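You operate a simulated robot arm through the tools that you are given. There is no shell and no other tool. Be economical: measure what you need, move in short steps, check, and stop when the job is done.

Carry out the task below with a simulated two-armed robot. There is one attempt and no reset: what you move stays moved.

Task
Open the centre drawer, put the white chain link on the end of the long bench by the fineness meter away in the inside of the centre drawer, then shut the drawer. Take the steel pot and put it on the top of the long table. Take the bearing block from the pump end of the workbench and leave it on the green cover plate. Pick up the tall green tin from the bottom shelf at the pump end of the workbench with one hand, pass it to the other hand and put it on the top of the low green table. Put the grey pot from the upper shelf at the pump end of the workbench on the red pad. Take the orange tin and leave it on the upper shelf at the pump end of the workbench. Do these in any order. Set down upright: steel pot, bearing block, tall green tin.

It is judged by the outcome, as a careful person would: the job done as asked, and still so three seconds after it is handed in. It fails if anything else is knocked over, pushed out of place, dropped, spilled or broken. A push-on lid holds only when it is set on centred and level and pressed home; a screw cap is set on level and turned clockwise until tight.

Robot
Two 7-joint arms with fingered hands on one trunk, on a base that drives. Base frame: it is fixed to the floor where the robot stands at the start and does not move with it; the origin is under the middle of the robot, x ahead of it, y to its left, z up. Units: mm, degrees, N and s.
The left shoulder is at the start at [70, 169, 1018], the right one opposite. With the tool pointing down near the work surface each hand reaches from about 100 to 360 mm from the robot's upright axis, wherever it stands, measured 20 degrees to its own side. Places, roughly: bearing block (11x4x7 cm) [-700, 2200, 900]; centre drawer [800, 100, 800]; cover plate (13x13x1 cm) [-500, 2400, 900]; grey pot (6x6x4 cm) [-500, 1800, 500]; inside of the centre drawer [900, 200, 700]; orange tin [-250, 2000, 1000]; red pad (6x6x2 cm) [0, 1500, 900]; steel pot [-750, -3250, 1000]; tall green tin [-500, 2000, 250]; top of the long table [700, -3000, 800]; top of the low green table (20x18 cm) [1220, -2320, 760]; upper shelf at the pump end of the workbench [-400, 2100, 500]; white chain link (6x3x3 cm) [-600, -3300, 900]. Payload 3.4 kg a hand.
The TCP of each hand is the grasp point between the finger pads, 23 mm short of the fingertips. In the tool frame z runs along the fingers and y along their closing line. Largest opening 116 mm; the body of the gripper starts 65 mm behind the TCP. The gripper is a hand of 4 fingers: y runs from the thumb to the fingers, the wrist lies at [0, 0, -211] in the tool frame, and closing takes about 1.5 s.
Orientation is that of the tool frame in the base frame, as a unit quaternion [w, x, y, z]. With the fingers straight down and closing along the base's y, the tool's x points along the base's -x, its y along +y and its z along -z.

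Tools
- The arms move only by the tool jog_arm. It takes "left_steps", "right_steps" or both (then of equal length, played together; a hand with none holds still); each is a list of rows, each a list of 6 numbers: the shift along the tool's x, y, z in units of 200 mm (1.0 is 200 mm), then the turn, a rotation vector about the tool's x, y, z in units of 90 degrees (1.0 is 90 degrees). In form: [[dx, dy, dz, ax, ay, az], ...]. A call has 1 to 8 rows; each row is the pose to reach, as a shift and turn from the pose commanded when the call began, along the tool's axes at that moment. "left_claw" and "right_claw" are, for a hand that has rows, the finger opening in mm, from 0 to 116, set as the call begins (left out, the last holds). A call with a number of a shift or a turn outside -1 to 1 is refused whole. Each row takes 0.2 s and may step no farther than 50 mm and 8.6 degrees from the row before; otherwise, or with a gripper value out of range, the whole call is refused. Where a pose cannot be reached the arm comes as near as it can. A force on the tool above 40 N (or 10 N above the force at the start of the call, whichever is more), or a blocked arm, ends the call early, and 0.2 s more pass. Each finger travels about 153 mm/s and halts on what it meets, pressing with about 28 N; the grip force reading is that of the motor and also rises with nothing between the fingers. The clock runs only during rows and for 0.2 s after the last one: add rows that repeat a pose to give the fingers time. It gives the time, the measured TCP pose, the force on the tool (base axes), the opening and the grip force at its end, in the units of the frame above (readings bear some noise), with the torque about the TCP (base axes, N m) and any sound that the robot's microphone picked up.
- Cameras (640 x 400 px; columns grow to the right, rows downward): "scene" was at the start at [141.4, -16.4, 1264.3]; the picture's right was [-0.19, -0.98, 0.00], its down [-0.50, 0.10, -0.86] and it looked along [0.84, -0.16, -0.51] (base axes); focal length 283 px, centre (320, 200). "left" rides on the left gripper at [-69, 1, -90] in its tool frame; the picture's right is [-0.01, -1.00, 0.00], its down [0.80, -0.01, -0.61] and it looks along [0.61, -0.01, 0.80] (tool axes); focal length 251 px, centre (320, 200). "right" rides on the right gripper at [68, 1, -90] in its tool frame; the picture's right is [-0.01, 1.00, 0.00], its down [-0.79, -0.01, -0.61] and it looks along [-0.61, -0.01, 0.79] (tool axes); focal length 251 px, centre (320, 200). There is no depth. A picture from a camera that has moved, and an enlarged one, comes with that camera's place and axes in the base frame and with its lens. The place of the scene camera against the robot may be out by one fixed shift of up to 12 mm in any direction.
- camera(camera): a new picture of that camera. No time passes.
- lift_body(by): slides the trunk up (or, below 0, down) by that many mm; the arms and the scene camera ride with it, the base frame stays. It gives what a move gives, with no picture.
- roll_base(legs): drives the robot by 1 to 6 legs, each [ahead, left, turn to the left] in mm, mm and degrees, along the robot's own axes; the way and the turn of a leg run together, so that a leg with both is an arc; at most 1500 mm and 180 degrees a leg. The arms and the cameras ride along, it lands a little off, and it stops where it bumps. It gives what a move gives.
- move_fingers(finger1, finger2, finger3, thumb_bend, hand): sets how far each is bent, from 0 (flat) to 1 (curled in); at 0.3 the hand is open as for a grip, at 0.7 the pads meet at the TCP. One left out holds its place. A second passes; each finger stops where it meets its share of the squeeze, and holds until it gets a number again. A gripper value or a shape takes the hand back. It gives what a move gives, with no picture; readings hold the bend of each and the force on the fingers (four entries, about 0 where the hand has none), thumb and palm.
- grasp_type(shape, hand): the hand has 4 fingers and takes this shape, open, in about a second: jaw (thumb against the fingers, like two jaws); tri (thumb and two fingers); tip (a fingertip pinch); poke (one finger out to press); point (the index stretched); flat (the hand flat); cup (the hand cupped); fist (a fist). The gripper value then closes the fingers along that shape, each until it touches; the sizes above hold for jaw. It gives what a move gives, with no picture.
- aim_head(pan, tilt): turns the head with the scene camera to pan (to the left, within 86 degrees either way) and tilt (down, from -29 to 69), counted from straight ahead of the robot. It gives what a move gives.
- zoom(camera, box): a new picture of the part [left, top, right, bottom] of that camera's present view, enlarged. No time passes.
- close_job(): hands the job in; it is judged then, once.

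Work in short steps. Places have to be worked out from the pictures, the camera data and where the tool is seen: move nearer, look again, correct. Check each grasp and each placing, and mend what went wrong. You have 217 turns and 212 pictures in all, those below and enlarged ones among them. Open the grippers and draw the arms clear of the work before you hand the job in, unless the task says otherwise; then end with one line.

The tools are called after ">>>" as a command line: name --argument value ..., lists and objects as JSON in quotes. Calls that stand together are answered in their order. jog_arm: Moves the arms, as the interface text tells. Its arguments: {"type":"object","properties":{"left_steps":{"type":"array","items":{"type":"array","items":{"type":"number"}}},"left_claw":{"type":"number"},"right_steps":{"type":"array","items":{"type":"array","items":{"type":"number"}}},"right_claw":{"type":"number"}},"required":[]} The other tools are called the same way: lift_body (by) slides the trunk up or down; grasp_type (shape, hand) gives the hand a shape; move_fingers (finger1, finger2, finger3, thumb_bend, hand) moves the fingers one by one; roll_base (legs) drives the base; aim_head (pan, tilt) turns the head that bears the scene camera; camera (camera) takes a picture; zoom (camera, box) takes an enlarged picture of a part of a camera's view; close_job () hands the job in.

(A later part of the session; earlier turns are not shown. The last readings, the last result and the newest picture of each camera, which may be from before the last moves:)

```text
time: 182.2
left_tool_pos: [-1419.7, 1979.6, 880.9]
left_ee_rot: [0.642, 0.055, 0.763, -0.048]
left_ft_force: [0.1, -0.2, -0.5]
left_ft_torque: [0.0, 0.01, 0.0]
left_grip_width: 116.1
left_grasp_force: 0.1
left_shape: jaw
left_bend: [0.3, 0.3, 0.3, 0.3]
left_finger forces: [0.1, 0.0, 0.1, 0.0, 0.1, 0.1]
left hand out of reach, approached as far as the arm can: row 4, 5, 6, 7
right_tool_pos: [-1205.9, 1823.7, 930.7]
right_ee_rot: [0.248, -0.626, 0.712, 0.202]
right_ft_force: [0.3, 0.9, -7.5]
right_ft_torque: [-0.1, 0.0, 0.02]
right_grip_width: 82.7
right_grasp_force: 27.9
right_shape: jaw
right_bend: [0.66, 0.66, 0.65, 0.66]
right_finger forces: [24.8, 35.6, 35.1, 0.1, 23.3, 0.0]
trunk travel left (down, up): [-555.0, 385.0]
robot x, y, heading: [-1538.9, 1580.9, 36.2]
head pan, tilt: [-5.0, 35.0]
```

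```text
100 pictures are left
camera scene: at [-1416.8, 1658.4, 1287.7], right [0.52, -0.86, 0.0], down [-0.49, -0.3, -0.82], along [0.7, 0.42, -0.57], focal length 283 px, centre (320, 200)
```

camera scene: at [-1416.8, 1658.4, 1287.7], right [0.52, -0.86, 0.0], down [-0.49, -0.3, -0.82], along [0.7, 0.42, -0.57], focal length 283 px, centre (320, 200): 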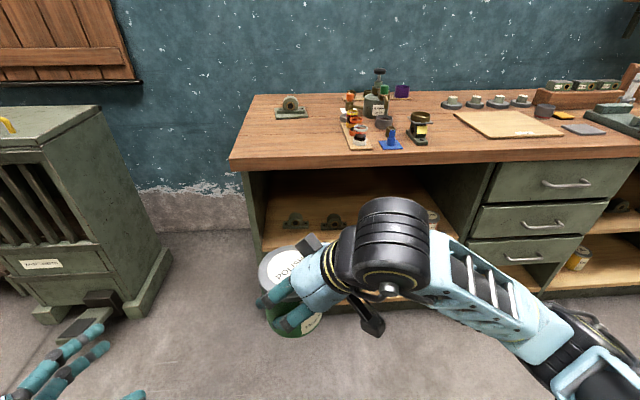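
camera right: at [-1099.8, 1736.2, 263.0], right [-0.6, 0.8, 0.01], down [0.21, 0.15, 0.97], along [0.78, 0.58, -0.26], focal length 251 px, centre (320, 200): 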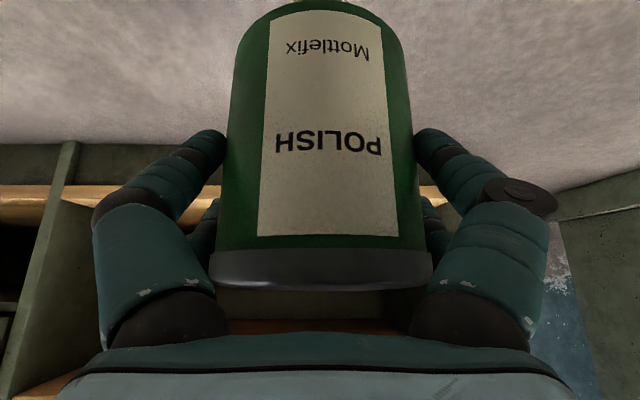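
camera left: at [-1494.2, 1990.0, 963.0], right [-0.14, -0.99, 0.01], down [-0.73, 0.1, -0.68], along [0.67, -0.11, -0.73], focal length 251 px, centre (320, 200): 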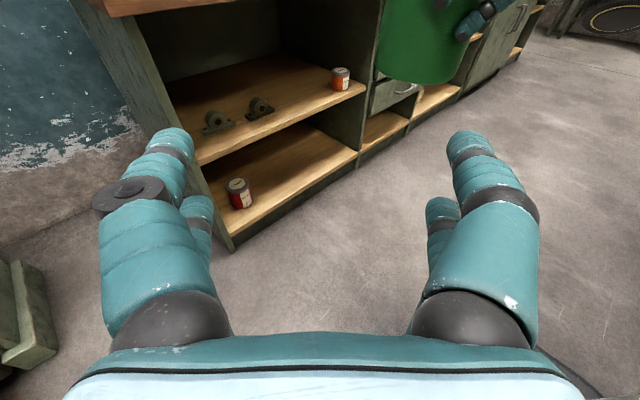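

Both orientations are perpendicular now. Move the tin further forward 150 mm so the left wrist has room, then bring the left to a pre-grasp.

>>> jog_arm --right_steps '[[-0.1, -0.13, 0.08, 0, 0, 0], [-0.2, -0.26, 0.16, 0, 0, 0], [-0.3, -0.4, 0.24, 0, 0, 0], [-0.408, -0.54, 0.325, 0, 0, 0], [-0.408, -0.54, 0.325, 0, 0, 0]]'

>>> jog_arm --left_steps '[[-0.04, 0, 0.15, 0, 0, 0], [-0.08, -0.01, 0.3, 0, 0, 0], [-0.12, -0.02, 0.45, 0, 0, 0], [-0.16, -0.03, 0.6, 0, 0, 0], [-0.2, -0.04, 0.75, 0, 0, 0], [-0.25, -0.05, 0.87, 0, 0, 0], [-0.3, -0.06, 1.0, 0, 0, 0], [-0.3, -0.06, 1.0, 0, 0, 0]]'

>>> camera --camera "left"

>>> camera --camera "scene"

```text
time: 183.3
left_tool_pos: [-1418.8, 1980.1, 881.8]
left_ee_rot: [0.644, 0.055, 0.762, -0.048]
left_ft_force: [-0.5, -0.1, 0.6]
left_ft_torque: [-0.01, 0.02, 0.01]
left_grip_width: 116.1
left_grasp_force: 0.0
left_shape: jaw
left_bend: [0.3, 0.3, 0.3, 0.3]
left_finger forces: [0.0, 0.0, 0.0, 0.0, 0.1, 0.0]
right_tool_pos: [-1084.6, 1914.7, 926.4]
right_ee_rot: [0.248, -0.624, 0.712, 0.202]
right_ft_force: [-1.1, 0.7, -6.1]
right_ft_torque: [-0.08, 0.03, 0.01]
right_grip_width: 82.7
right_grasp_force: 29.0
right_shape: jaw
right_bend: [0.66, 0.66, 0.65, 0.66]
right_finger forces: [25.0, 35.6, 35.2, 0.0, 23.4, 0.0]
trunk travel left (down, up): [-555.0, 385.0]
robot x, y, heading: [-1538.2, 1582.2, 36.0]
head pan, tilt: [-5.0, 35.0]
```

```text
time: 185.2
left_tool_pos: [-1215.4, 1936.2, 909.7]
left_ee_rot: [0.643, 0.055, 0.763, -0.048]
left_ft_force: [0.5, 0.2, -0.1]
left_ft_torque: [-0.01, 0.0, -0.01]
left_grip_width: 115.9
left_grasp_force: 0.1
left_shape: jaw
left_bend: [0.3, 0.3, 0.3, 0.3]
left_finger forces: [0.0, 0.0, 0.0, 0.1, 0.0, 0.0]
left hand out of reach, approached as far as the arm can: row 1, 2, 3, 4
right_tool_pos: [-1084.6, 1915.3, 926.5]
right_ee_rot: [0.249, -0.624, 0.713, 0.201]
right_ft_force: [-0.8, 0.7, -6.2]
right_ft_torque: [-0.08, 0.0, 0.0]
right_grip_width: 82.6
right_grasp_force: 28.4
right_shape: jaw
right_bend: [0.66, 0.66, 0.65, 0.66]
right_finger forces: [24.7, 35.6, 35.3, 0.1, 23.2, 0.1]
trunk travel left (down, up): [-555.0, 385.0]
robot x, y, heading: [-1537.1, 1583.6, 36.1]
head pan, tilt: [-5.0, 35.0]
```

```text
99 pictures are left
camera left: at [-1290.2, 1946.2, 990.6], right [-0.15, -0.99, 0.01], down [-0.72, 0.1, -0.68], along [0.67, -0.11, -0.73], focal length 251 px, centre (320, 200)
```

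left: 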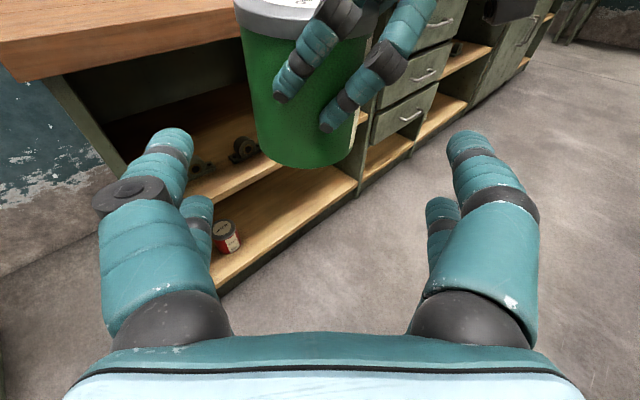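

```text
98 pictures are left
camera scene: at [-1417.4, 1658.2, 1287.7], right [0.52, -0.86, 0.0], down [-0.49, -0.3, -0.82], along [0.7, 0.42, -0.57], focal length 283 px, centre (320, 200)
```

scene: 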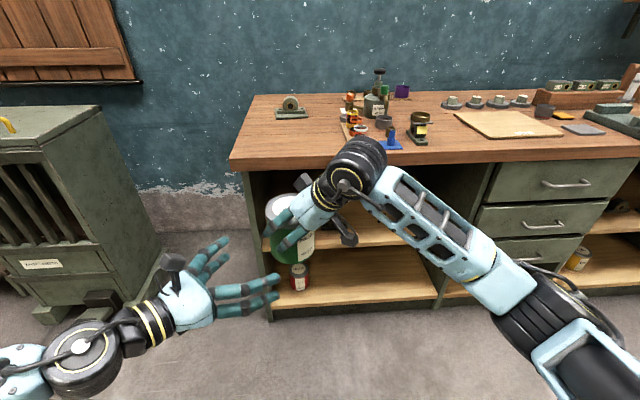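

Excellent pre-grasp. Advance the left hand in halves, looking.

>>> jog_arm --left_steps '[[-0.005, 0.02, 0.15, 0, 0, 0], [-0.01, 0.04, 0.3, 0, 0, 0], [-0.01, 0.04, 0.38, 0, 0, 0], [-0.01, 0.04, 0.38, 0, 0, 0]]'

>>> camera --camera "left"

>>> zoom --camera "scene" --box '[160, 140, 400, 320]'

```text
time: 186.2
left_tool_pos: [-1139.0, 1934.7, 899.6]
left_ee_rot: [0.643, 0.056, 0.762, -0.049]
left_ft_force: [0.0, -0.5, 0.2]
left_ft_torque: [0.02, -0.02, -0.03]
left_grip_width: 116.0
left_grasp_force: 0.1
left_shape: jaw
left_bend: [0.3, 0.3, 0.3, 0.3]
left_finger forces: [0.0, 0.0, 0.1, 0.1, 0.0, 0.1]
right_tool_pos: [-1083.7, 1915.3, 927.0]
right_ee_rot: [0.249, -0.624, 0.713, 0.201]
right_ft_force: [0.9, -0.3, -6.8]
right_ft_torque: [-0.11, 0.04, -0.01]
right_grip_width: 83.0
right_grasp_force: 28.0
right_shape: jaw
right_bend: [0.66, 0.66, 0.65, 0.66]
right_finger forces: [24.5, 35.6, 35.3, 0.0, 23.3, 0.0]
trunk travel left (down, up): [-555.0, 385.0]
robot x, y, heading: [-1536.9, 1582.8, 36.1]
head pan, tilt: [-5.0, 35.0]
```

```text
97 pictures are left
camera left: at [-1214.5, 1945.5, 980.8], right [-0.15, -0.99, 0.01], down [-0.73, 0.1, -0.68], along [0.67, -0.11, -0.73], focal length 251 px, centre (320, 200)
```

left: 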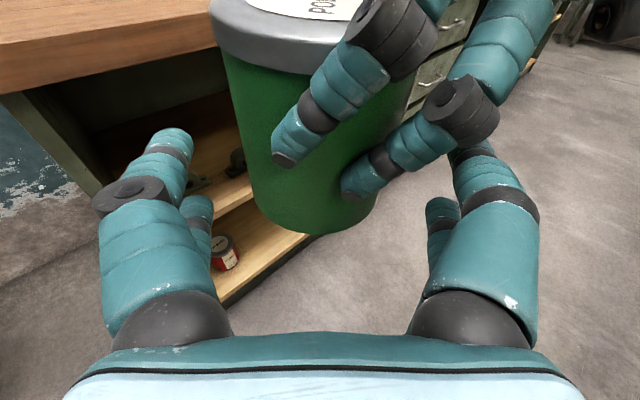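

```text
2.22 times, centred on (280, 230) of scene
camera zoom: at [-1416.8, 1658.4, 1287.7], right [0.52, -0.86, 0.0], down [-0.49, -0.3, -0.82], along [0.7, 0.42, -0.57], focal length 630 px, centre (409, 133)
```

zoom: 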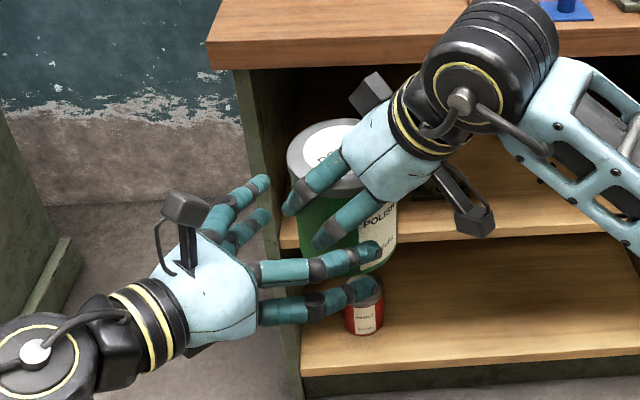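

The right's lower knuckle is close to the left's path. I level the left hand (pitch 90°) at tin-bottom+32 mm to pass beneath it.

>>> jog_arm --left_steps '[[0, 0, -0.05, 0, -0.05, 0], [0.03, 0, -0.05, 0, -0.11, 0], [0.06, 0, -0.05, 0, -0.11, 0], [0.06, 0, -0.05, 0, -0.11, 0]]'

>>> camera --camera "left"

>>> zoom --camera "scene" --box '[160, 140, 400, 320]'

```text
time: 187.2
left_tool_pos: [-1152.5, 1937.4, 889.3]
left_ee_rot: [0.706, 0.051, 0.704, -0.054]
left_ft_force: [0.1, 1.0, -0.2]
left_ft_torque: [-0.01, -0.01, -0.04]
left_grip_width: 115.8
left_grasp_force: 0.1
left_shape: jaw
left_bend: [0.3, 0.3, 0.3, 0.3]
left_finger forces: [0.0, 0.0, 0.1, 0.0, 0.1, 0.0]
right_tool_pos: [-1082.9, 1915.6, 925.3]
right_ee_rot: [0.248, -0.625, 0.712, 0.202]
right_ft_force: [-0.2, 0.2, -7.8]
right_ft_torque: [-0.08, -0.04, 0.01]
right_grip_width: 82.8
right_grasp_force: 28.3
right_shape: jaw
right_bend: [0.66, 0.66, 0.65, 0.66]
right_finger forces: [24.5, 35.5, 35.2, 0.0, 23.4, 0.0]
trunk travel left (down, up): [-555.0, 385.0]
robot x, y, heading: [-1538.7, 1583.2, 36.1]
head pan, tilt: [-5.0, 35.0]
```

```text
95 pictures are left
camera left: at [-1240.2, 1948.9, 955.5], right [-0.15, -0.99, 0.01], down [-0.6, 0.08, -0.8], along [0.79, -0.12, -0.6], focal length 251 px, centre (320, 200)
```

left: 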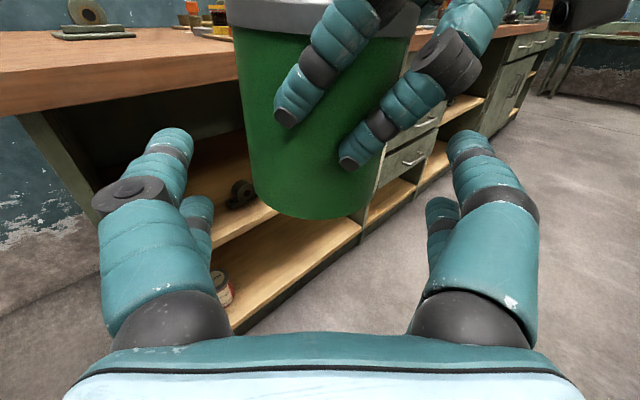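

```text
2.22 times, centred on (280, 230) of scene
camera zoom: at [-1416.5, 1658.4, 1287.6], right [0.52, -0.86, 0.0], down [-0.49, -0.3, -0.82], along [0.7, 0.42, -0.57], focal length 630 px, centre (409, 133)
```

zoom: 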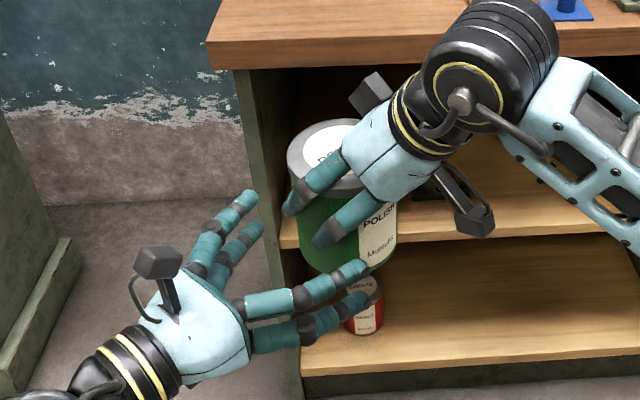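

Clearances look OK (tin bottom z≈853). Advance 64 mm with small corrections.

>>> jog_arm --left_steps '[[0.02, 0.02, 0.05, 0, 0, 0], [0.02, 0.02, 0.13, 0, 0, 0], [0.02, 0.02, 0.2, 0, 0, 0], [0.02, 0.02, 0.26, 0, 0, 0], [0.02, 0.02, 0.32, 0, 0, 0], [0.02, 0.02, 0.32, 0, 0, 0]]'

>>> camera --camera "left"

>>> zoom --camera "scene" --box '[160, 140, 400, 320]'

```text
time: 188.6
left_tool_pos: [-1086.8, 1929.2, 885.4]
left_ee_rot: [0.707, 0.049, 0.704, -0.052]
left_ft_force: [-3.0, -0.9, -1.3]
left_ft_torque: [0.08, -0.09, -0.03]
left_grip_width: 116.1
left_grasp_force: 0.0
left_shape: jaw
left_bend: [0.3, 0.3, 0.3, 0.3]
left_finger forces: [0.0, 0.0, 0.1, 0.0, 0.1, 0.1]
right_tool_pos: [-1083.9, 1916.3, 926.7]
right_ee_rot: [0.249, -0.624, 0.713, 0.202]
right_ft_force: [2.5, 0.5, -5.7]
right_ft_torque: [-0.09, 0.04, 0.0]
right_grip_width: 82.4
right_grasp_force: 28.1
right_shape: jaw
right_bend: [0.66, 0.66, 0.65, 0.66]
right_finger forces: [26.4, 35.0, 35.7, 0.0, 23.6, 0.0]
trunk travel left (down, up): [-555.0, 385.0]
robot x, y, heading: [-1537.4, 1578.7, 36.2]
head pan, tilt: [-5.0, 35.0]
```

```text
93 pictures are left
camera left: at [-1175.0, 1941.2, 952.8], right [-0.15, -0.99, 0.01], down [-0.6, 0.08, -0.8], along [0.79, -0.12, -0.6], focal length 251 px, centre (320, 200)
```

left: 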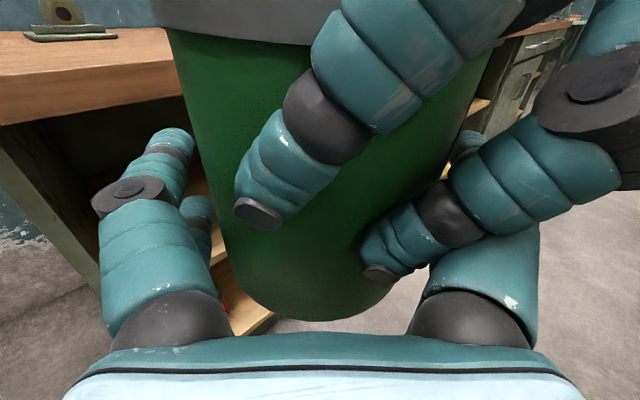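

```text
2.22 times, centred on (280, 230) of scene
camera zoom: at [-1416.8, 1658.4, 1287.7], right [0.52, -0.86, 0.0], down [-0.49, -0.3, -0.82], along [0.7, 0.42, -0.57], focal length 630 px, centre (409, 133)
```

zoom: 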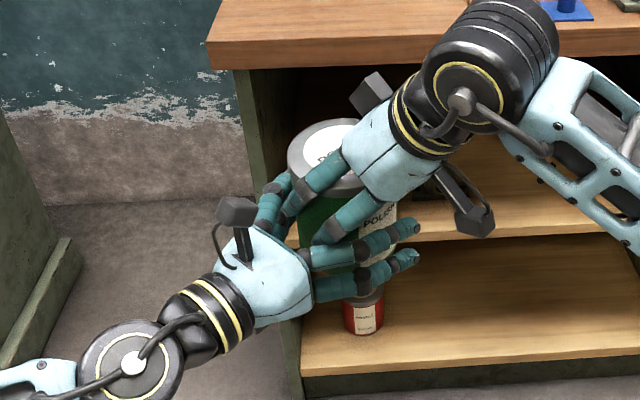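

Light touch only. Close the left fingers on the tin.

>>> jog_arm --left_steps '[[0, 0, -0.01, 0, 0, 0], [0, 0, -0.01, 0, 0, 0], [0, 0, -0.01, 0, 0, 0], [0, 0, -0.01, 0, 0, 0], [0, 0, -0.01, 0, 0, 0]]' --left_claw 50

>>> camera --camera "left"

>>> zoom --camera "scene" --box '[160, 140, 400, 320]'

```text
time: 189.8
left_tool_pos: [-1088.5, 1929.4, 886.7]
left_ee_rot: [0.707, 0.05, 0.704, -0.053]
left_ft_force: [13.3, -0.9, 0.4]
left_ft_torque: [0.11, 0.04, -0.07]
left_grip_width: 87.3
left_grasp_force: 27.6
left_shape: jaw
left_bend: [0.63, 0.62, 0.64, 0.62]
left_finger forces: [29.0, 29.2, 27.3, 0.0, 29.3, 0.0]
right_tool_pos: [-1084.4, 1915.7, 926.6]
right_ee_rot: [0.249, -0.625, 0.712, 0.203]
right_ft_force: [-13.3, -0.5, -4.6]
right_ft_torque: [-0.18, 0.48, 0.21]
right_grip_width: 82.0
right_grasp_force: 27.6
right_shape: jaw
right_bend: [0.65, 0.65, 0.66, 0.67]
right_finger forces: [29.7, 39.2, 32.8, 0.1, 22.9, 0.1]
trunk travel left (down, up): [-555.0, 385.0]
robot x, y, heading: [-1537.9, 1584.8, 36.3]
head pan, tilt: [-5.0, 35.0]
```

```text
91 pictures are left
camera left: at [-1177.0, 1941.1, 952.8], right [-0.15, -0.99, 0.01], down [-0.6, 0.08, -0.8], along [0.79, -0.12, -0.6], focal length 251 px, centre (320, 200)
```

left: 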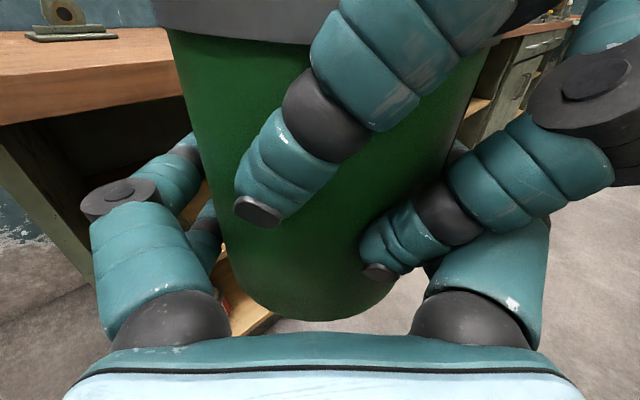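

```text
2.22 times, centred on (280, 230) of scene
camera zoom: at [-1416.5, 1658.3, 1287.6], right [0.52, -0.86, 0.0], down [-0.49, -0.3, -0.82], along [0.7, 0.42, -0.57], focal length 630 px, centre (409, 133)
```

zoom: 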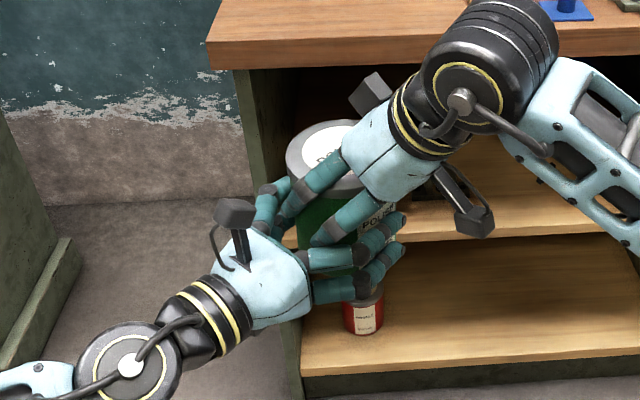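

Both hands hold it. Open the right only slightly (space is tight) and check that the left carries the load.

>>> jog_arm --right_steps '[[0, 0, 0, 0, 0, 0], [0, 0, 0, 0, 0, 0]]' --right_claw 94

>>> camera --camera "left"

```text
time: 190.3
left_tool_pos: [-1090.0, 1928.0, 884.6]
left_ee_rot: [0.706, 0.05, 0.705, -0.053]
left_ft_force: [2.3, 0.1, -1.0]
left_ft_torque: [-0.02, 0.2, -0.06]
left_grip_width: 87.3
left_grasp_force: 27.8
left_shape: jaw
left_bend: [0.63, 0.62, 0.64, 0.62]
left_finger forces: [28.7, 29.6, 28.0, 0.0, 29.3, 0.1]
right_tool_pos: [-1082.9, 1915.6, 927.0]
right_ee_rot: [0.25, -0.623, 0.713, 0.201]
right_ft_force: [-2.1, -0.7, -0.8]
right_ft_torque: [-0.03, -0.06, 0.07]
right_grip_width: 94.0
right_grasp_force: 0.2
right_shape: jaw
right_bend: [0.58, 0.56, 0.58, 0.58]
right_finger forces: [0.3, 1.8, 0.0, 0.0, 0.1, 0.1]
trunk travel left (down, up): [-555.0, 385.0]
robot x, y, heading: [-1537.5, 1583.8, 35.9]
head pan, tilt: [-5.0, 35.0]
```

```text
89 pictures are left
camera left: at [-1177.2, 1941.2, 952.0], right [-0.15, -0.99, 0.01], down [-0.6, 0.08, -0.8], along [0.79, -0.12, -0.61], focal length 251 px, centre (320, 200)
```

left: 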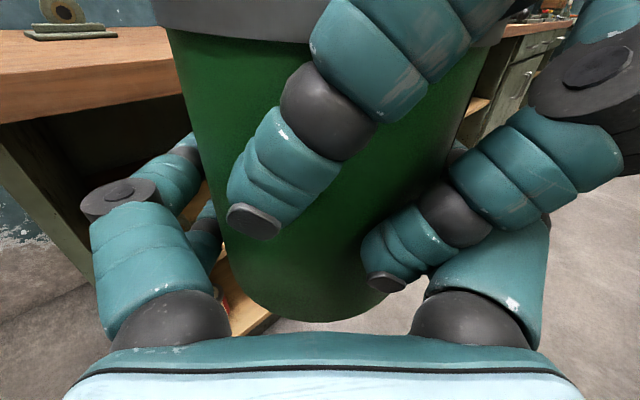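

Now withdraw the right hand along its own axis, slowly.

>>> jog_arm --right_steps '[[0, 0, -0.03, 0, 0, 0], [0, 0, -0.08, 0, 0, 0], [0, 0, -0.15, 0, 0, 0]]'

>>> camera --camera "left"

```text
time: 191.2
left_tool_pos: [-1089.7, 1929.4, 886.3]
left_ee_rot: [0.706, 0.051, 0.704, -0.053]
left_ft_force: [-0.6, -0.3, -0.2]
left_ft_torque: [0.03, 0.08, 0.03]
left_grip_width: 87.5
left_grasp_force: 28.2
left_shape: jaw
left_bend: [0.64, 0.62, 0.64, 0.62]
left_finger forces: [28.8, 29.5, 28.9, 0.0, 30.0, 0.0]
right_tool_pos: [-1085.9, 1897.3, 952.5]
right_ee_rot: [0.249, -0.624, 0.712, 0.203]
right_ft_force: [0.5, 0.5, 0.1]
right_ft_torque: [0.01, 0.04, -0.01]
right_grip_width: 94.1
right_grasp_force: 0.0
right_shape: jaw
right_bend: [0.58, 0.57, 0.58, 0.58]
right_finger forces: [0.0, 0.6, 0.0, 0.1, 0.1, 0.0]
trunk travel left (down, up): [-555.0, 385.0]
robot x, y, heading: [-1537.2, 1582.3, 36.0]
head pan, tilt: [-5.0, 35.0]
```

```text
88 pictures are left
camera left: at [-1177.2, 1940.9, 952.8], right [-0.15, -0.99, 0.01], down [-0.6, 0.08, -0.8], along [0.79, -0.12, -0.6], focal length 251 px, centre (320, 200)
```

left: 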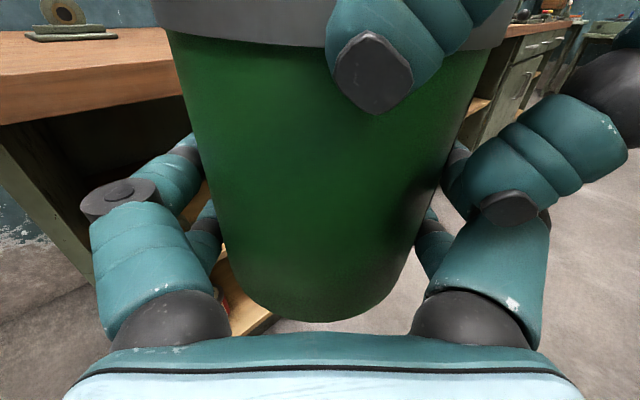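

Tin stays in the left hand. Withdraw the right fully.

>>> jog_arm --right_steps '[[0, 0, -0.15, 0, 0, 0], [0, 0, -0.35, 0, 0, 0], [0, 0, -0.55, 0, 0, 0], [0, 0, -0.75, 0, 0, 0]]'

>>> camera --camera "scene"

```text
time: 192.2
left_tool_pos: [-1089.7, 1928.1, 885.7]
left_ee_rot: [0.706, 0.052, 0.704, -0.054]
left_ft_force: [0.1, 0.3, -0.3]
left_ft_torque: [0.02, 0.04, 0.0]
left_grip_width: 87.1
left_grasp_force: 28.0
left_shape: jaw
left_bend: [0.64, 0.62, 0.64, 0.62]
left_finger forces: [28.8, 29.5, 28.9, 0.0, 29.9, 0.1]
right_tool_pos: [-1102.9, 1806.3, 1070.7]
right_ee_rot: [0.25, -0.624, 0.712, 0.202]
right_ft_force: [-0.9, -0.3, 0.6]
right_ft_torque: [0.02, -0.01, -0.01]
right_grip_width: 93.9
right_grasp_force: 0.0
right_shape: jaw
right_bend: [0.58, 0.57, 0.58, 0.58]
right_finger forces: [0.1, 0.0, 0.0, 0.0, 0.0, 0.0]
trunk travel left (down, up): [-555.0, 385.0]
robot x, y, heading: [-1536.5, 1582.9, 36.2]
head pan, tilt: [-5.0, 35.0]
```

```text
87 pictures are left
camera scene: at [-1416.8, 1657.3, 1287.7], right [0.52, -0.86, 0.0], down [-0.49, -0.3, -0.82], along [0.7, 0.42, -0.57], focal length 283 px, centre (320, 200)
```

scene: 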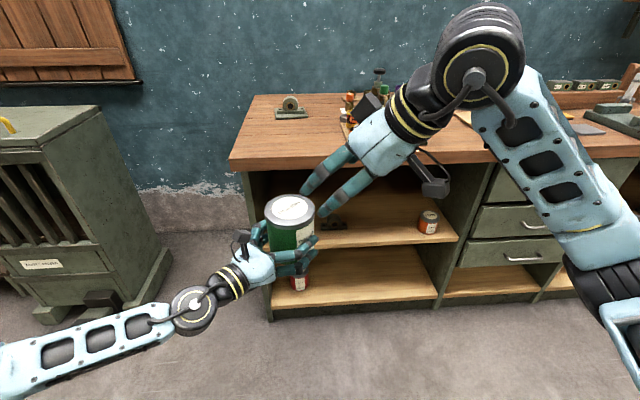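

Handover complete. Bring the right hand back to a neutral pose (yaw back, then vertical).

>>> jog_arm --right_steps '[[0, 0, 0, 0.05, 0.002, 0.066], [0, 0.1, 0, 0.1, 0.004, 0.133], [0, 0.2, 0, 0.15, 0.006, 0.2], [0, 0.3, 0, 0.2, 0.008, 0.266], [0, 0.4, 0, 0.25, 0.01, 0.333], [0, 0.5, 0, 0.303, 0.0115, 0.399], [0, 0.5, 0, 0.303, 0.0115, 0.399]]'

>>> aim_head --pan -80 --tilt 15

>>> camera --camera "scene"

```text
time: 193.8
left_tool_pos: [-1089.4, 1929.1, 886.1]
left_ee_rot: [0.706, 0.052, 0.704, -0.054]
left_ft_force: [-0.2, -0.7, 0.2]
left_ft_torque: [0.04, 0.04, 0.01]
left_grip_width: 86.8
left_grasp_force: 27.7
left_shape: jaw
left_bend: [0.64, 0.62, 0.64, 0.62]
left_finger forces: [28.9, 29.5, 28.9, 0.1, 29.9, 0.1]
right_tool_pos: [-1180.8, 1832.3, 1073.7]
right_ee_rot: [0.305, -0.305, 0.898, 0.091]
right_ft_force: [-0.3, -0.3, -0.3]
right_ft_torque: [0.03, 0.02, -0.01]
right_grip_width: 93.7
right_grasp_force: 0.0
right_shape: jaw
right_bend: [0.58, 0.57, 0.58, 0.58]
right_finger forces: [0.0, 0.0, 0.0, 0.0, 0.0, 0.0]
right hand out of reach, approached as far as the arm can: row 6, 7
trunk travel left (down, up): [-555.0, 385.0]
robot x, y, heading: [-1538.2, 1582.1, 36.0]
head pan, tilt: [-5.0, 35.0]
```

```text
time: 195.2
left_tool_pos: [-1089.1, 1929.2, 885.3]
left_ee_rot: [0.706, 0.051, 0.704, -0.053]
left_ft_force: [0.0, 0.1, 0.4]
left_ft_torque: [0.0, 0.06, -0.02]
left_grip_width: 86.9
left_grasp_force: 28.2
left_shape: jaw
left_bend: [0.64, 0.62, 0.64, 0.62]
left_finger forces: [28.8, 29.6, 28.9, 0.1, 29.8, 0.0]
right_tool_pos: [-1180.7, 1832.1, 1075.1]
right_ee_rot: [0.306, -0.305, 0.897, 0.091]
right_ft_force: [0.5, 1.0, 0.2]
right_ft_torque: [0.01, 0.01, 0.02]
right_grip_width: 93.7
right_grasp_force: 0.0
right_shape: jaw
right_bend: [0.58, 0.57, 0.58, 0.58]
right_finger forces: [0.0, 0.1, 0.1, 0.0, 0.1, 0.1]
trunk travel left (down, up): [-555.0, 385.0]
robot x, y, heading: [-1534.8, 1579.6, 36.1]
head pan, tilt: [-80.0, 15.0]
```

```text
86 pictures are left
camera scene: at [-1424.5, 1548.1, 1319.7], right [-0.69, -0.72, 0.0], down [-0.19, 0.18, -0.97], along [0.7, -0.67, -0.26], focal length 283 px, centre (320, 200)
```

scene: 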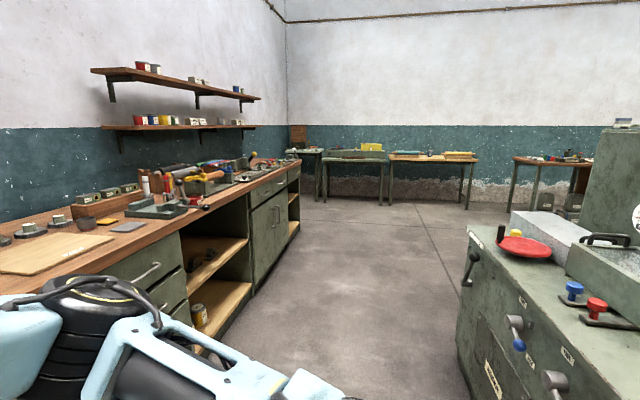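

Aisle is clear. Fix the right hand to neutral, then drive forward a little and strafe right along the aisle.

>>> jog_arm --right_steps '[[0, -0.1, 0, 0, 0.09, 0], [0, -0.25, 0, 0, 0.18, 0], [0, -0.4, 0, 0, 0.27, 0], [0, -0.55, 0, 0, 0.36, 0], [0, -0.7, 0, 0, 0.4, 0], [0, -0.85, 0, 0, 0.4, 0], [0, -1, 0, 0, 0.4, 0]]'

>>> roll_base --legs '[[170, 0, 0], [0, -1400, 0], [0, -1400, 0], [0, -900, 0]]'

>>> camera --camera "scene"

>>> camera --camera "left"

```text
time: 196.8
left_tool_pos: [-1090.0, 1927.8, 887.2]
left_ee_rot: [0.706, 0.051, 0.704, -0.053]
left_ft_force: [0.0, -0.2, 0.0]
left_ft_torque: [-0.01, 0.03, -0.01]
left_grip_width: 87.2
left_grasp_force: 27.9
left_shape: jaw
left_bend: [0.64, 0.62, 0.64, 0.63]
left_finger forces: [28.8, 29.4, 28.9, 0.0, 30.0, 0.1]
right_tool_pos: [-1062.7, 1674.1, 1077.7]
right_ee_rot: [0.014, -0.317, 0.948, -0.007]
right_ft_force: [0.1, -1.3, 0.1]
right_ft_torque: [0.01, 0.02, 0.0]
right_grip_width: 94.0
right_grasp_force: 0.0
right_shape: jaw
right_bend: [0.58, 0.57, 0.58, 0.58]
right_finger forces: [0.0, 0.0, 0.0, 0.1, 0.0, 0.0]
trunk travel left (down, up): [-555.0, 385.0]
robot x, y, heading: [-1534.6, 1583.0, 36.1]
head pan, tilt: [-80.0, 15.0]
```

```text
time: 215.8
left_tool_pos: [1140.9, -1057.0, 885.3]
left_ee_rot: [0.705, 0.062, 0.704, -0.063]
left_ft_force: [0.4, 0.3, -6.9]
left_ft_torque: [0.0, 0.04, -0.01]
left_grip_width: 86.7
left_grasp_force: 28.0
left_shape: jaw
left_bend: [0.64, 0.62, 0.64, 0.63]
left_finger forces: [29.3, 29.3, 28.9, 0.0, 30.2, 0.0]
right_tool_pos: [1159.1, -1310.7, 1078.0]
right_ee_rot: [0.014, -0.302, 0.953, -0.006]
right_ft_force: [-0.1, -1.0, -0.4]
right_ft_torque: [0.02, -0.01, 0.01]
right_grip_width: 93.8
right_grasp_force: 0.1
right_shape: jaw
right_bend: [0.58, 0.57, 0.58, 0.58]
right_finger forces: [0.0, 0.0, 0.1, 0.0, 0.0, 0.0]
trunk travel left (down, up): [-555.0, 385.0]
robot x, y, heading: [681.0, -1387.3, 34.8]
head pan, tilt: [-80.0, 15.0]
```

```text
85 pictures are left
camera scene: at [793.4, -1426.4, 1319.7], right [-0.72, -0.7, 0.0], down [-0.18, 0.18, -0.97], along [0.67, -0.69, -0.26], focal length 283 px, centre (320, 200)
```

scene: 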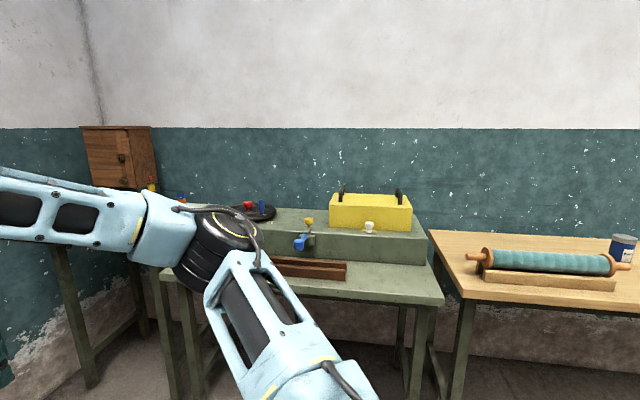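

```text
84 pictures are left
camera left: at [1052.9, -1041.2, 952.7], right [-0.18, -0.98, 0.01], down [-0.6, 0.1, -0.8], along [0.78, -0.15, -0.6], focal length 251 px, centre (320, 200)
```

left: 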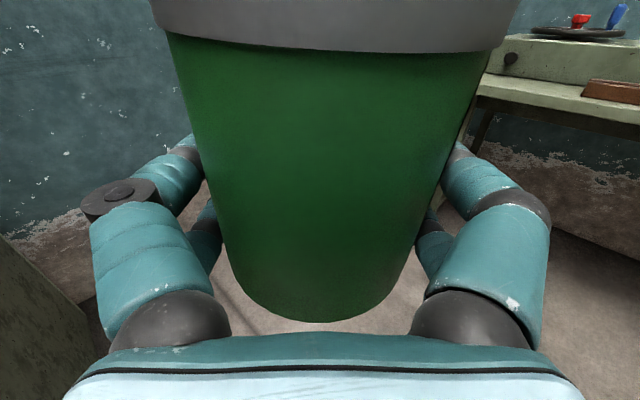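

The target zone is the free front-right area of the green table. Turn right 90° to face it and approach partly.

>>> roll_base --legs '[[0, 0, -89.5], [230, -100, 0]]'

>>> aim_head --pan 0 --tilt 35

>>> camera --camera "scene"

```text
time: 221.4
left_tool_pos: [1078.5, -2086.7, 885.6]
left_ee_rot: [-0.46, -0.536, -0.46, 0.538]
left_ft_force: [0.8, 0.0, -6.5]
left_ft_torque: [0.05, -0.02, 0.02]
left_grip_width: 86.7
left_grasp_force: 28.2
left_shape: jaw
left_bend: [0.64, 0.63, 0.64, 0.63]
left_finger forces: [28.6, 28.8, 28.1, 0.1, 29.5, 0.0]
right_tool_pos: [823.7, -2111.3, 1077.8]
right_ee_rot: [0.005, 0.45, 0.893, -0.014]
right_ft_force: [-0.3, 0.3, -1.0]
right_ft_torque: [0.04, 0.0, 0.0]
right_grip_width: 93.7
right_grasp_force: 0.0
right_shape: jaw
right_bend: [0.58, 0.57, 0.58, 0.58]
right_finger forces: [0.1, 0.1, 0.0, 0.0, 0.1, 0.0]
trunk travel left (down, up): [-555.0, 385.0]
robot x, y, heading: [732.8, -1632.8, -54.3]
head pan, tilt: [-80.0, 15.0]
```

```text
time: 222.9
left_tool_pos: [1079.3, -2086.2, 885.0]
left_ee_rot: [-0.459, -0.536, -0.46, 0.539]
left_ft_force: [1.8, -0.6, -6.3]
left_ft_torque: [0.0, -0.02, 0.0]
left_grip_width: 86.7
left_grasp_force: 27.7
left_shape: jaw
left_bend: [0.64, 0.63, 0.64, 0.63]
left_finger forces: [28.5, 28.7, 28.2, 0.0, 29.5, 0.0]
right_tool_pos: [824.5, -2110.9, 1077.8]
right_ee_rot: [0.005, 0.45, 0.893, -0.014]
right_ft_force: [-1.1, -0.3, 0.9]
right_ft_torque: [0.01, -0.01, 0.02]
right_grip_width: 93.6
right_grasp_force: 0.1
right_shape: jaw
right_bend: [0.58, 0.57, 0.58, 0.58]
right_finger forces: [0.0, 0.0, 0.1, 0.0, 0.0, 0.0]
trunk travel left (down, up): [-555.0, 385.0]
robot x, y, heading: [732.6, -1637.7, -54.3]
head pan, tilt: [0.0, 35.0]
```

```text
83 pictures are left
camera scene: at [819.2, -1750.1, 1287.7], right [-0.81, -0.58, 0.0], down [-0.34, 0.47, -0.82], along [0.48, -0.66, -0.57], focal length 283 px, centre (320, 200)
```

scene: 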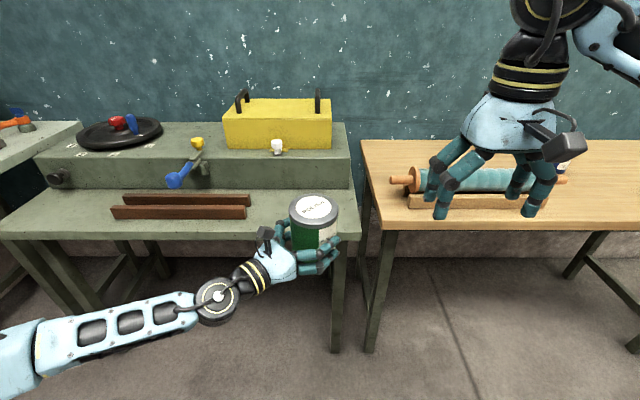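

Clear view: front edge u≈−2499, free area well defined. Lower the trunk 50 mm (tin bottom ~40 mm above the table) and drive forward 235 mm.

>>> lift_body --by -50

>>> roll_base --legs '[[235, -8, 0]]'

>>> camera --camera "scene"

>>> camera --camera "left"

```text
time: 223.9
left_tool_pos: [1079.0, -2085.2, 834.9]
left_ee_rot: [-0.461, -0.535, -0.461, 0.538]
left_ft_force: [0.1, -0.6, -6.8]
left_ft_torque: [0.05, 0.02, 0.01]
left_grip_width: 86.5
left_grasp_force: 28.1
left_shape: jaw
left_bend: [0.64, 0.63, 0.64, 0.63]
left_finger forces: [28.5, 28.8, 28.2, 0.0, 29.4, 0.0]
right_tool_pos: [824.3, -2110.5, 1028.2]
right_ee_rot: [0.005, 0.45, 0.893, -0.015]
right_ft_force: [1.1, -0.3, -0.1]
right_ft_torque: [0.0, 0.06, 0.01]
right_grip_width: 93.9
right_grasp_force: 0.1
right_shape: jaw
right_bend: [0.58, 0.57, 0.58, 0.58]
right_finger forces: [0.1, 0.0, 0.0, 0.0, 0.0, 0.1]
trunk travel left (down, up): [-505.0, 435.0]
robot x, y, heading: [737.5, -1636.7, -54.4]
head pan, tilt: [0.0, 35.0]
```

```text
time: 225.6
left_tool_pos: [1213.4, -2280.7, 835.0]
left_ee_rot: [-0.461, -0.535, -0.462, 0.537]
left_ft_force: [0.0, -0.8, -7.0]
left_ft_torque: [0.02, -0.02, 0.0]
left_grip_width: 86.8
left_grasp_force: 27.7
left_shape: jaw
left_bend: [0.64, 0.63, 0.64, 0.63]
left_finger forces: [28.7, 28.8, 28.3, 0.1, 29.5, 0.1]
right_tool_pos: [959.4, -2307.6, 1027.3]
right_ee_rot: [0.005, 0.449, 0.894, -0.014]
right_ft_force: [0.4, 0.2, 0.1]
right_ft_torque: [-0.01, -0.02, -0.04]
right_grip_width: 93.9
right_grasp_force: 0.0
right_shape: jaw
right_bend: [0.58, 0.57, 0.58, 0.58]
right_finger forces: [0.0, 0.0, 0.0, 0.1, 0.1, 0.0]
trunk travel left (down, up): [-505.0, 435.0]
robot x, y, heading: [864.7, -1837.1, -54.1]
head pan, tilt: [0.0, 35.0]
```

```text
82 pictures are left
camera scene: at [952.1, -1946.4, 1237.6], right [-0.81, -0.59, 0.0], down [-0.34, 0.47, -0.82], along [0.48, -0.66, -0.57], focal length 283 px, centre (320, 200)
```

scene: 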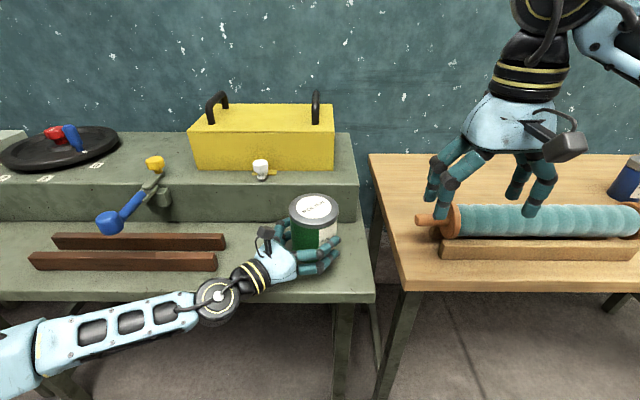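

```text
81 pictures are left
camera left: at [1228.8, -2194.3, 902.2], right [-0.99, 0.15, 0.01], down [0.08, 0.6, -0.8], along [-0.13, -0.79, -0.61], focal length 251 px, centre (320, 200)
```

left: 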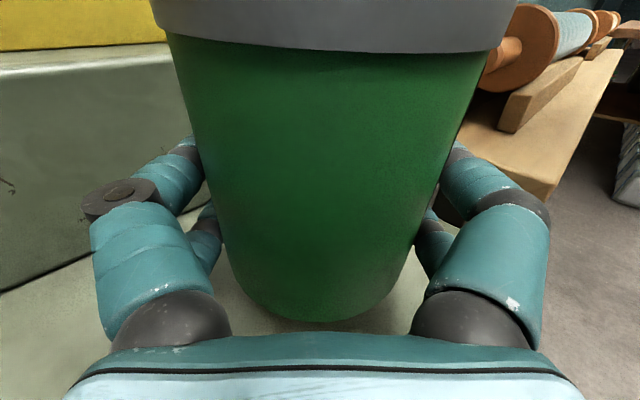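

Position is right. Lower the trunk 34 mm, then finish with the arm.

>>> lift_body --by -34

>>> jog_arm --left_steps '[[0.01, 0, 0, 0, 0, 0], [0.02, 0, 0, 0, 0, 0], [0.03, 0, 0, 0, 0, 0], [0.03, 0, 0, 0, 0, 0]]'

>>> zoom --camera "scene" --box '[220, 180, 400, 320]'

```text
time: 226.4
left_tool_pos: [1213.3, -2281.0, 800.8]
left_ee_rot: [-0.461, -0.535, -0.461, 0.537]
left_ft_force: [-0.1, 0.7, -6.8]
left_ft_torque: [0.0, 0.01, -0.02]
left_grip_width: 86.9
left_grasp_force: 28.2
left_shape: jaw
left_bend: [0.64, 0.63, 0.64, 0.63]
left_finger forces: [28.6, 28.8, 28.2, 0.0, 29.5, 0.0]
right_tool_pos: [957.8, -2305.6, 993.5]
right_ee_rot: [0.005, 0.448, 0.894, -0.014]
right_ft_force: [0.2, -0.3, 0.7]
right_ft_torque: [-0.04, 0.01, 0.04]
right_grip_width: 93.7
right_grasp_force: 0.0
right_shape: jaw
right_bend: [0.58, 0.57, 0.58, 0.58]
right_finger forces: [0.1, 0.1, 0.1, 0.0, 0.0, 0.0]
trunk travel left (down, up): [-471.0, 469.0]
robot x, y, heading: [866.5, -1829.5, -53.6]
head pan, tilt: [0.0, 35.0]
```

```text
time: 227.4
left_tool_pos: [1213.7, -2281.5, 795.1]
left_ee_rot: [-0.461, -0.534, -0.461, 0.539]
left_ft_force: [1.8, -2.0, -2.7]
left_ft_torque: [0.09, 0.1, 0.0]
left_grip_width: 86.6
left_grasp_force: 27.9
left_shape: jaw
left_bend: [0.64, 0.63, 0.64, 0.63]
left_finger forces: [29.2, 29.0, 28.1, 0.0, 29.2, 0.0]
right_tool_pos: [958.7, -2306.7, 994.2]
right_ee_rot: [0.006, 0.449, 0.894, -0.014]
right_ft_force: [-0.6, 0.7, -0.2]
right_ft_torque: [-0.01, -0.03, -0.01]
right_grip_width: 93.7
right_grasp_force: 0.0
right_shape: jaw
right_bend: [0.58, 0.57, 0.58, 0.58]
right_finger forces: [0.0, 0.0, 0.0, 0.0, 0.0, 0.1]
trunk travel left (down, up): [-471.0, 469.0]
robot x, y, heading: [866.0, -1835.7, -54.0]
head pan, tilt: [0.0, 35.0]
```

```text
2.86 times, centred on (310, 250) of scene
camera zoom: at [951.7, -1945.6, 1203.7], right [-0.81, -0.59, 0.0], down [-0.34, 0.46, -0.82], along [0.48, -0.66, -0.57], focal length 809 px, centre (349, 57)
```

zoom: 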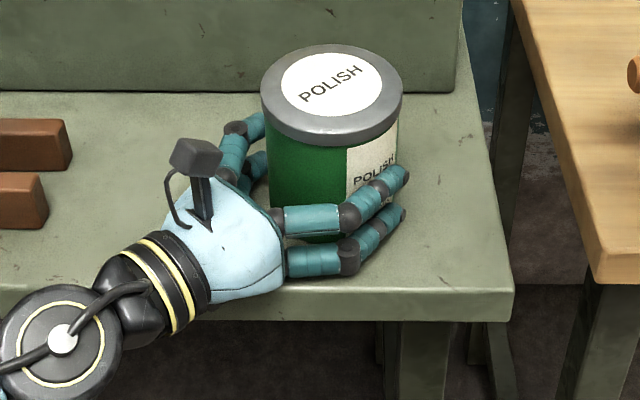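

Contact starting; 1.5 mm more, then open.

>>> jog_arm --left_steps '[[0.008, 0, 0, 0, 0, 0], [0.008, 0, 0, 0, 0, 0]]'

>>> jog_arm --left_steps '[[0, 0, 0, 0, 0, 0], [0, 0, 0, 0, 0, 0], [0, 0, 0, 0, 0, 0]]' --left_claw 116

>>> zoom --camera "scene" --box '[220, 180, 400, 320]'

```text
time: 228.0
left_tool_pos: [1211.8, -2281.1, 795.2]
left_ee_rot: [-0.462, -0.534, -0.461, 0.538]
left_ft_force: [0.8, -4.1, 4.4]
left_ft_torque: [0.16, 0.45, 0.17]
left_grip_width: 86.8
left_grasp_force: 27.5
left_shape: jaw
left_bend: [0.64, 0.63, 0.64, 0.63]
left_finger forces: [30.1, 28.7, 28.6, 0.1, 28.8, 0.0]
right_tool_pos: [958.6, -2305.9, 994.3]
right_ee_rot: [0.007, 0.448, 0.894, -0.015]
right_ft_force: [-0.2, -0.1, -0.7]
right_ft_torque: [0.0, 0.02, -0.02]
right_grip_width: 94.0
right_grasp_force: 0.1
right_shape: jaw
right_bend: [0.58, 0.57, 0.58, 0.58]
right_finger forces: [0.0, 0.1, 0.1, 0.1, 0.0, 0.0]
trunk travel left (down, up): [-471.0, 469.0]
robot x, y, heading: [867.7, -1833.2, -53.9]
head pan, tilt: [0.0, 35.0]
```

```text
time: 228.8
left_tool_pos: [1212.6, -2280.6, 793.5]
left_ee_rot: [-0.461, -0.535, -0.461, 0.537]
left_ft_force: [-1.1, 0.3, 0.1]
left_ft_torque: [0.01, 0.02, -0.03]
left_grip_width: 116.0
left_grasp_force: 0.0
left_shape: jaw
left_bend: [0.3, 0.3, 0.3, 0.3]
left_finger forces: [0.0, 0.0, 0.1, 0.0, 0.0, 0.0]
right_tool_pos: [958.2, -2306.4, 994.6]
right_ee_rot: [0.006, 0.449, 0.893, -0.015]
right_ft_force: [0.3, 0.1, 0.9]
right_ft_torque: [0.03, -0.03, 0.01]
right_grip_width: 93.9
right_grasp_force: 0.1
right_shape: jaw
right_bend: [0.58, 0.57, 0.58, 0.58]
right_finger forces: [0.1, 0.0, 0.0, 0.0, 0.0, 0.1]
trunk travel left (down, up): [-471.0, 469.0]
robot x, y, heading: [869.7, -1835.4, -53.9]
head pan, tilt: [0.0, 35.0]
```

```text
2.86 times, centred on (310, 250) of scene
camera zoom: at [951.3, -1944.8, 1203.8], right [-0.81, -0.59, 0.0], down [-0.34, 0.46, -0.82], along [0.48, -0.66, -0.57], focal length 809 px, centre (349, 57)
```

zoom: 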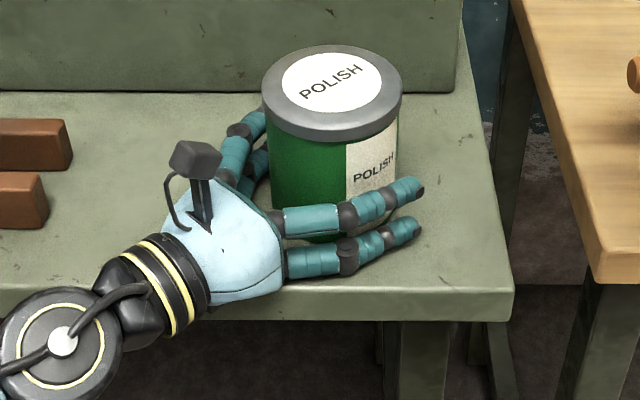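

Released and upright. Withdraw the left hand straight back along its axis.

>>> jog_arm --left_steps '[[0, 0, -0.12, 0, 0, 0], [0, 0, -0.3, 0, 0, 0], [-0.05, 0, -0.5, 0, 0, 0], [-0.15, 0, -0.7, 0, 0, 0], [-0.3, 0, -0.8, 0, 0, 0]]'

>>> camera --camera "scene"

```text
time: 230.0
left_tool_pos: [1234.1, -2122.3, 852.1]
left_ee_rot: [-0.461, -0.535, -0.461, 0.538]
left_ft_force: [0.2, -0.2, 0.0]
left_ft_torque: [0.02, 0.0, -0.02]
left_grip_width: 116.0
left_grasp_force: 0.1
left_shape: jaw
left_bend: [0.3, 0.3, 0.3, 0.3]
left_finger forces: [0.1, 0.0, 0.0, 0.0, 0.0, 0.0]
right_tool_pos: [957.3, -2305.6, 993.6]
right_ee_rot: [0.006, 0.449, 0.893, -0.015]
right_ft_force: [-0.6, 0.7, -0.7]
right_ft_torque: [0.0, 0.0, 0.01]
right_grip_width: 93.6
right_grasp_force: 0.1
right_shape: jaw
right_bend: [0.58, 0.57, 0.58, 0.58]
right_finger forces: [0.0, 0.0, 0.1, 0.1, 0.0, 0.0]
trunk travel left (down, up): [-471.0, 469.0]
robot x, y, heading: [867.2, -1834.4, -54.3]
head pan, tilt: [0.0, 35.0]
```

```text
78 pictures are left
camera scene: at [950.6, -1944.8, 1203.8], right [-0.81, -0.59, 0.0], down [-0.34, 0.46, -0.82], along [0.48, -0.66, -0.57], focal length 283 px, centre (320, 200)
```

scene: 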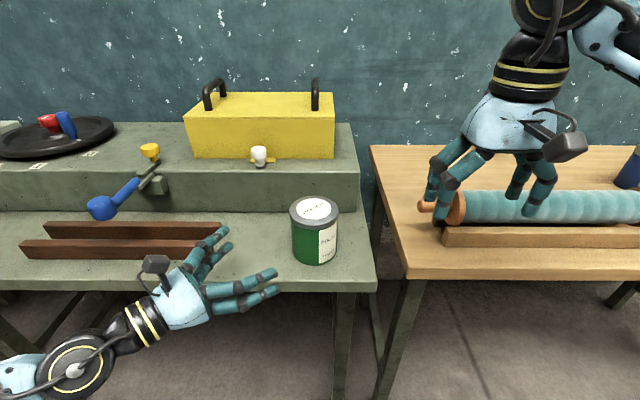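

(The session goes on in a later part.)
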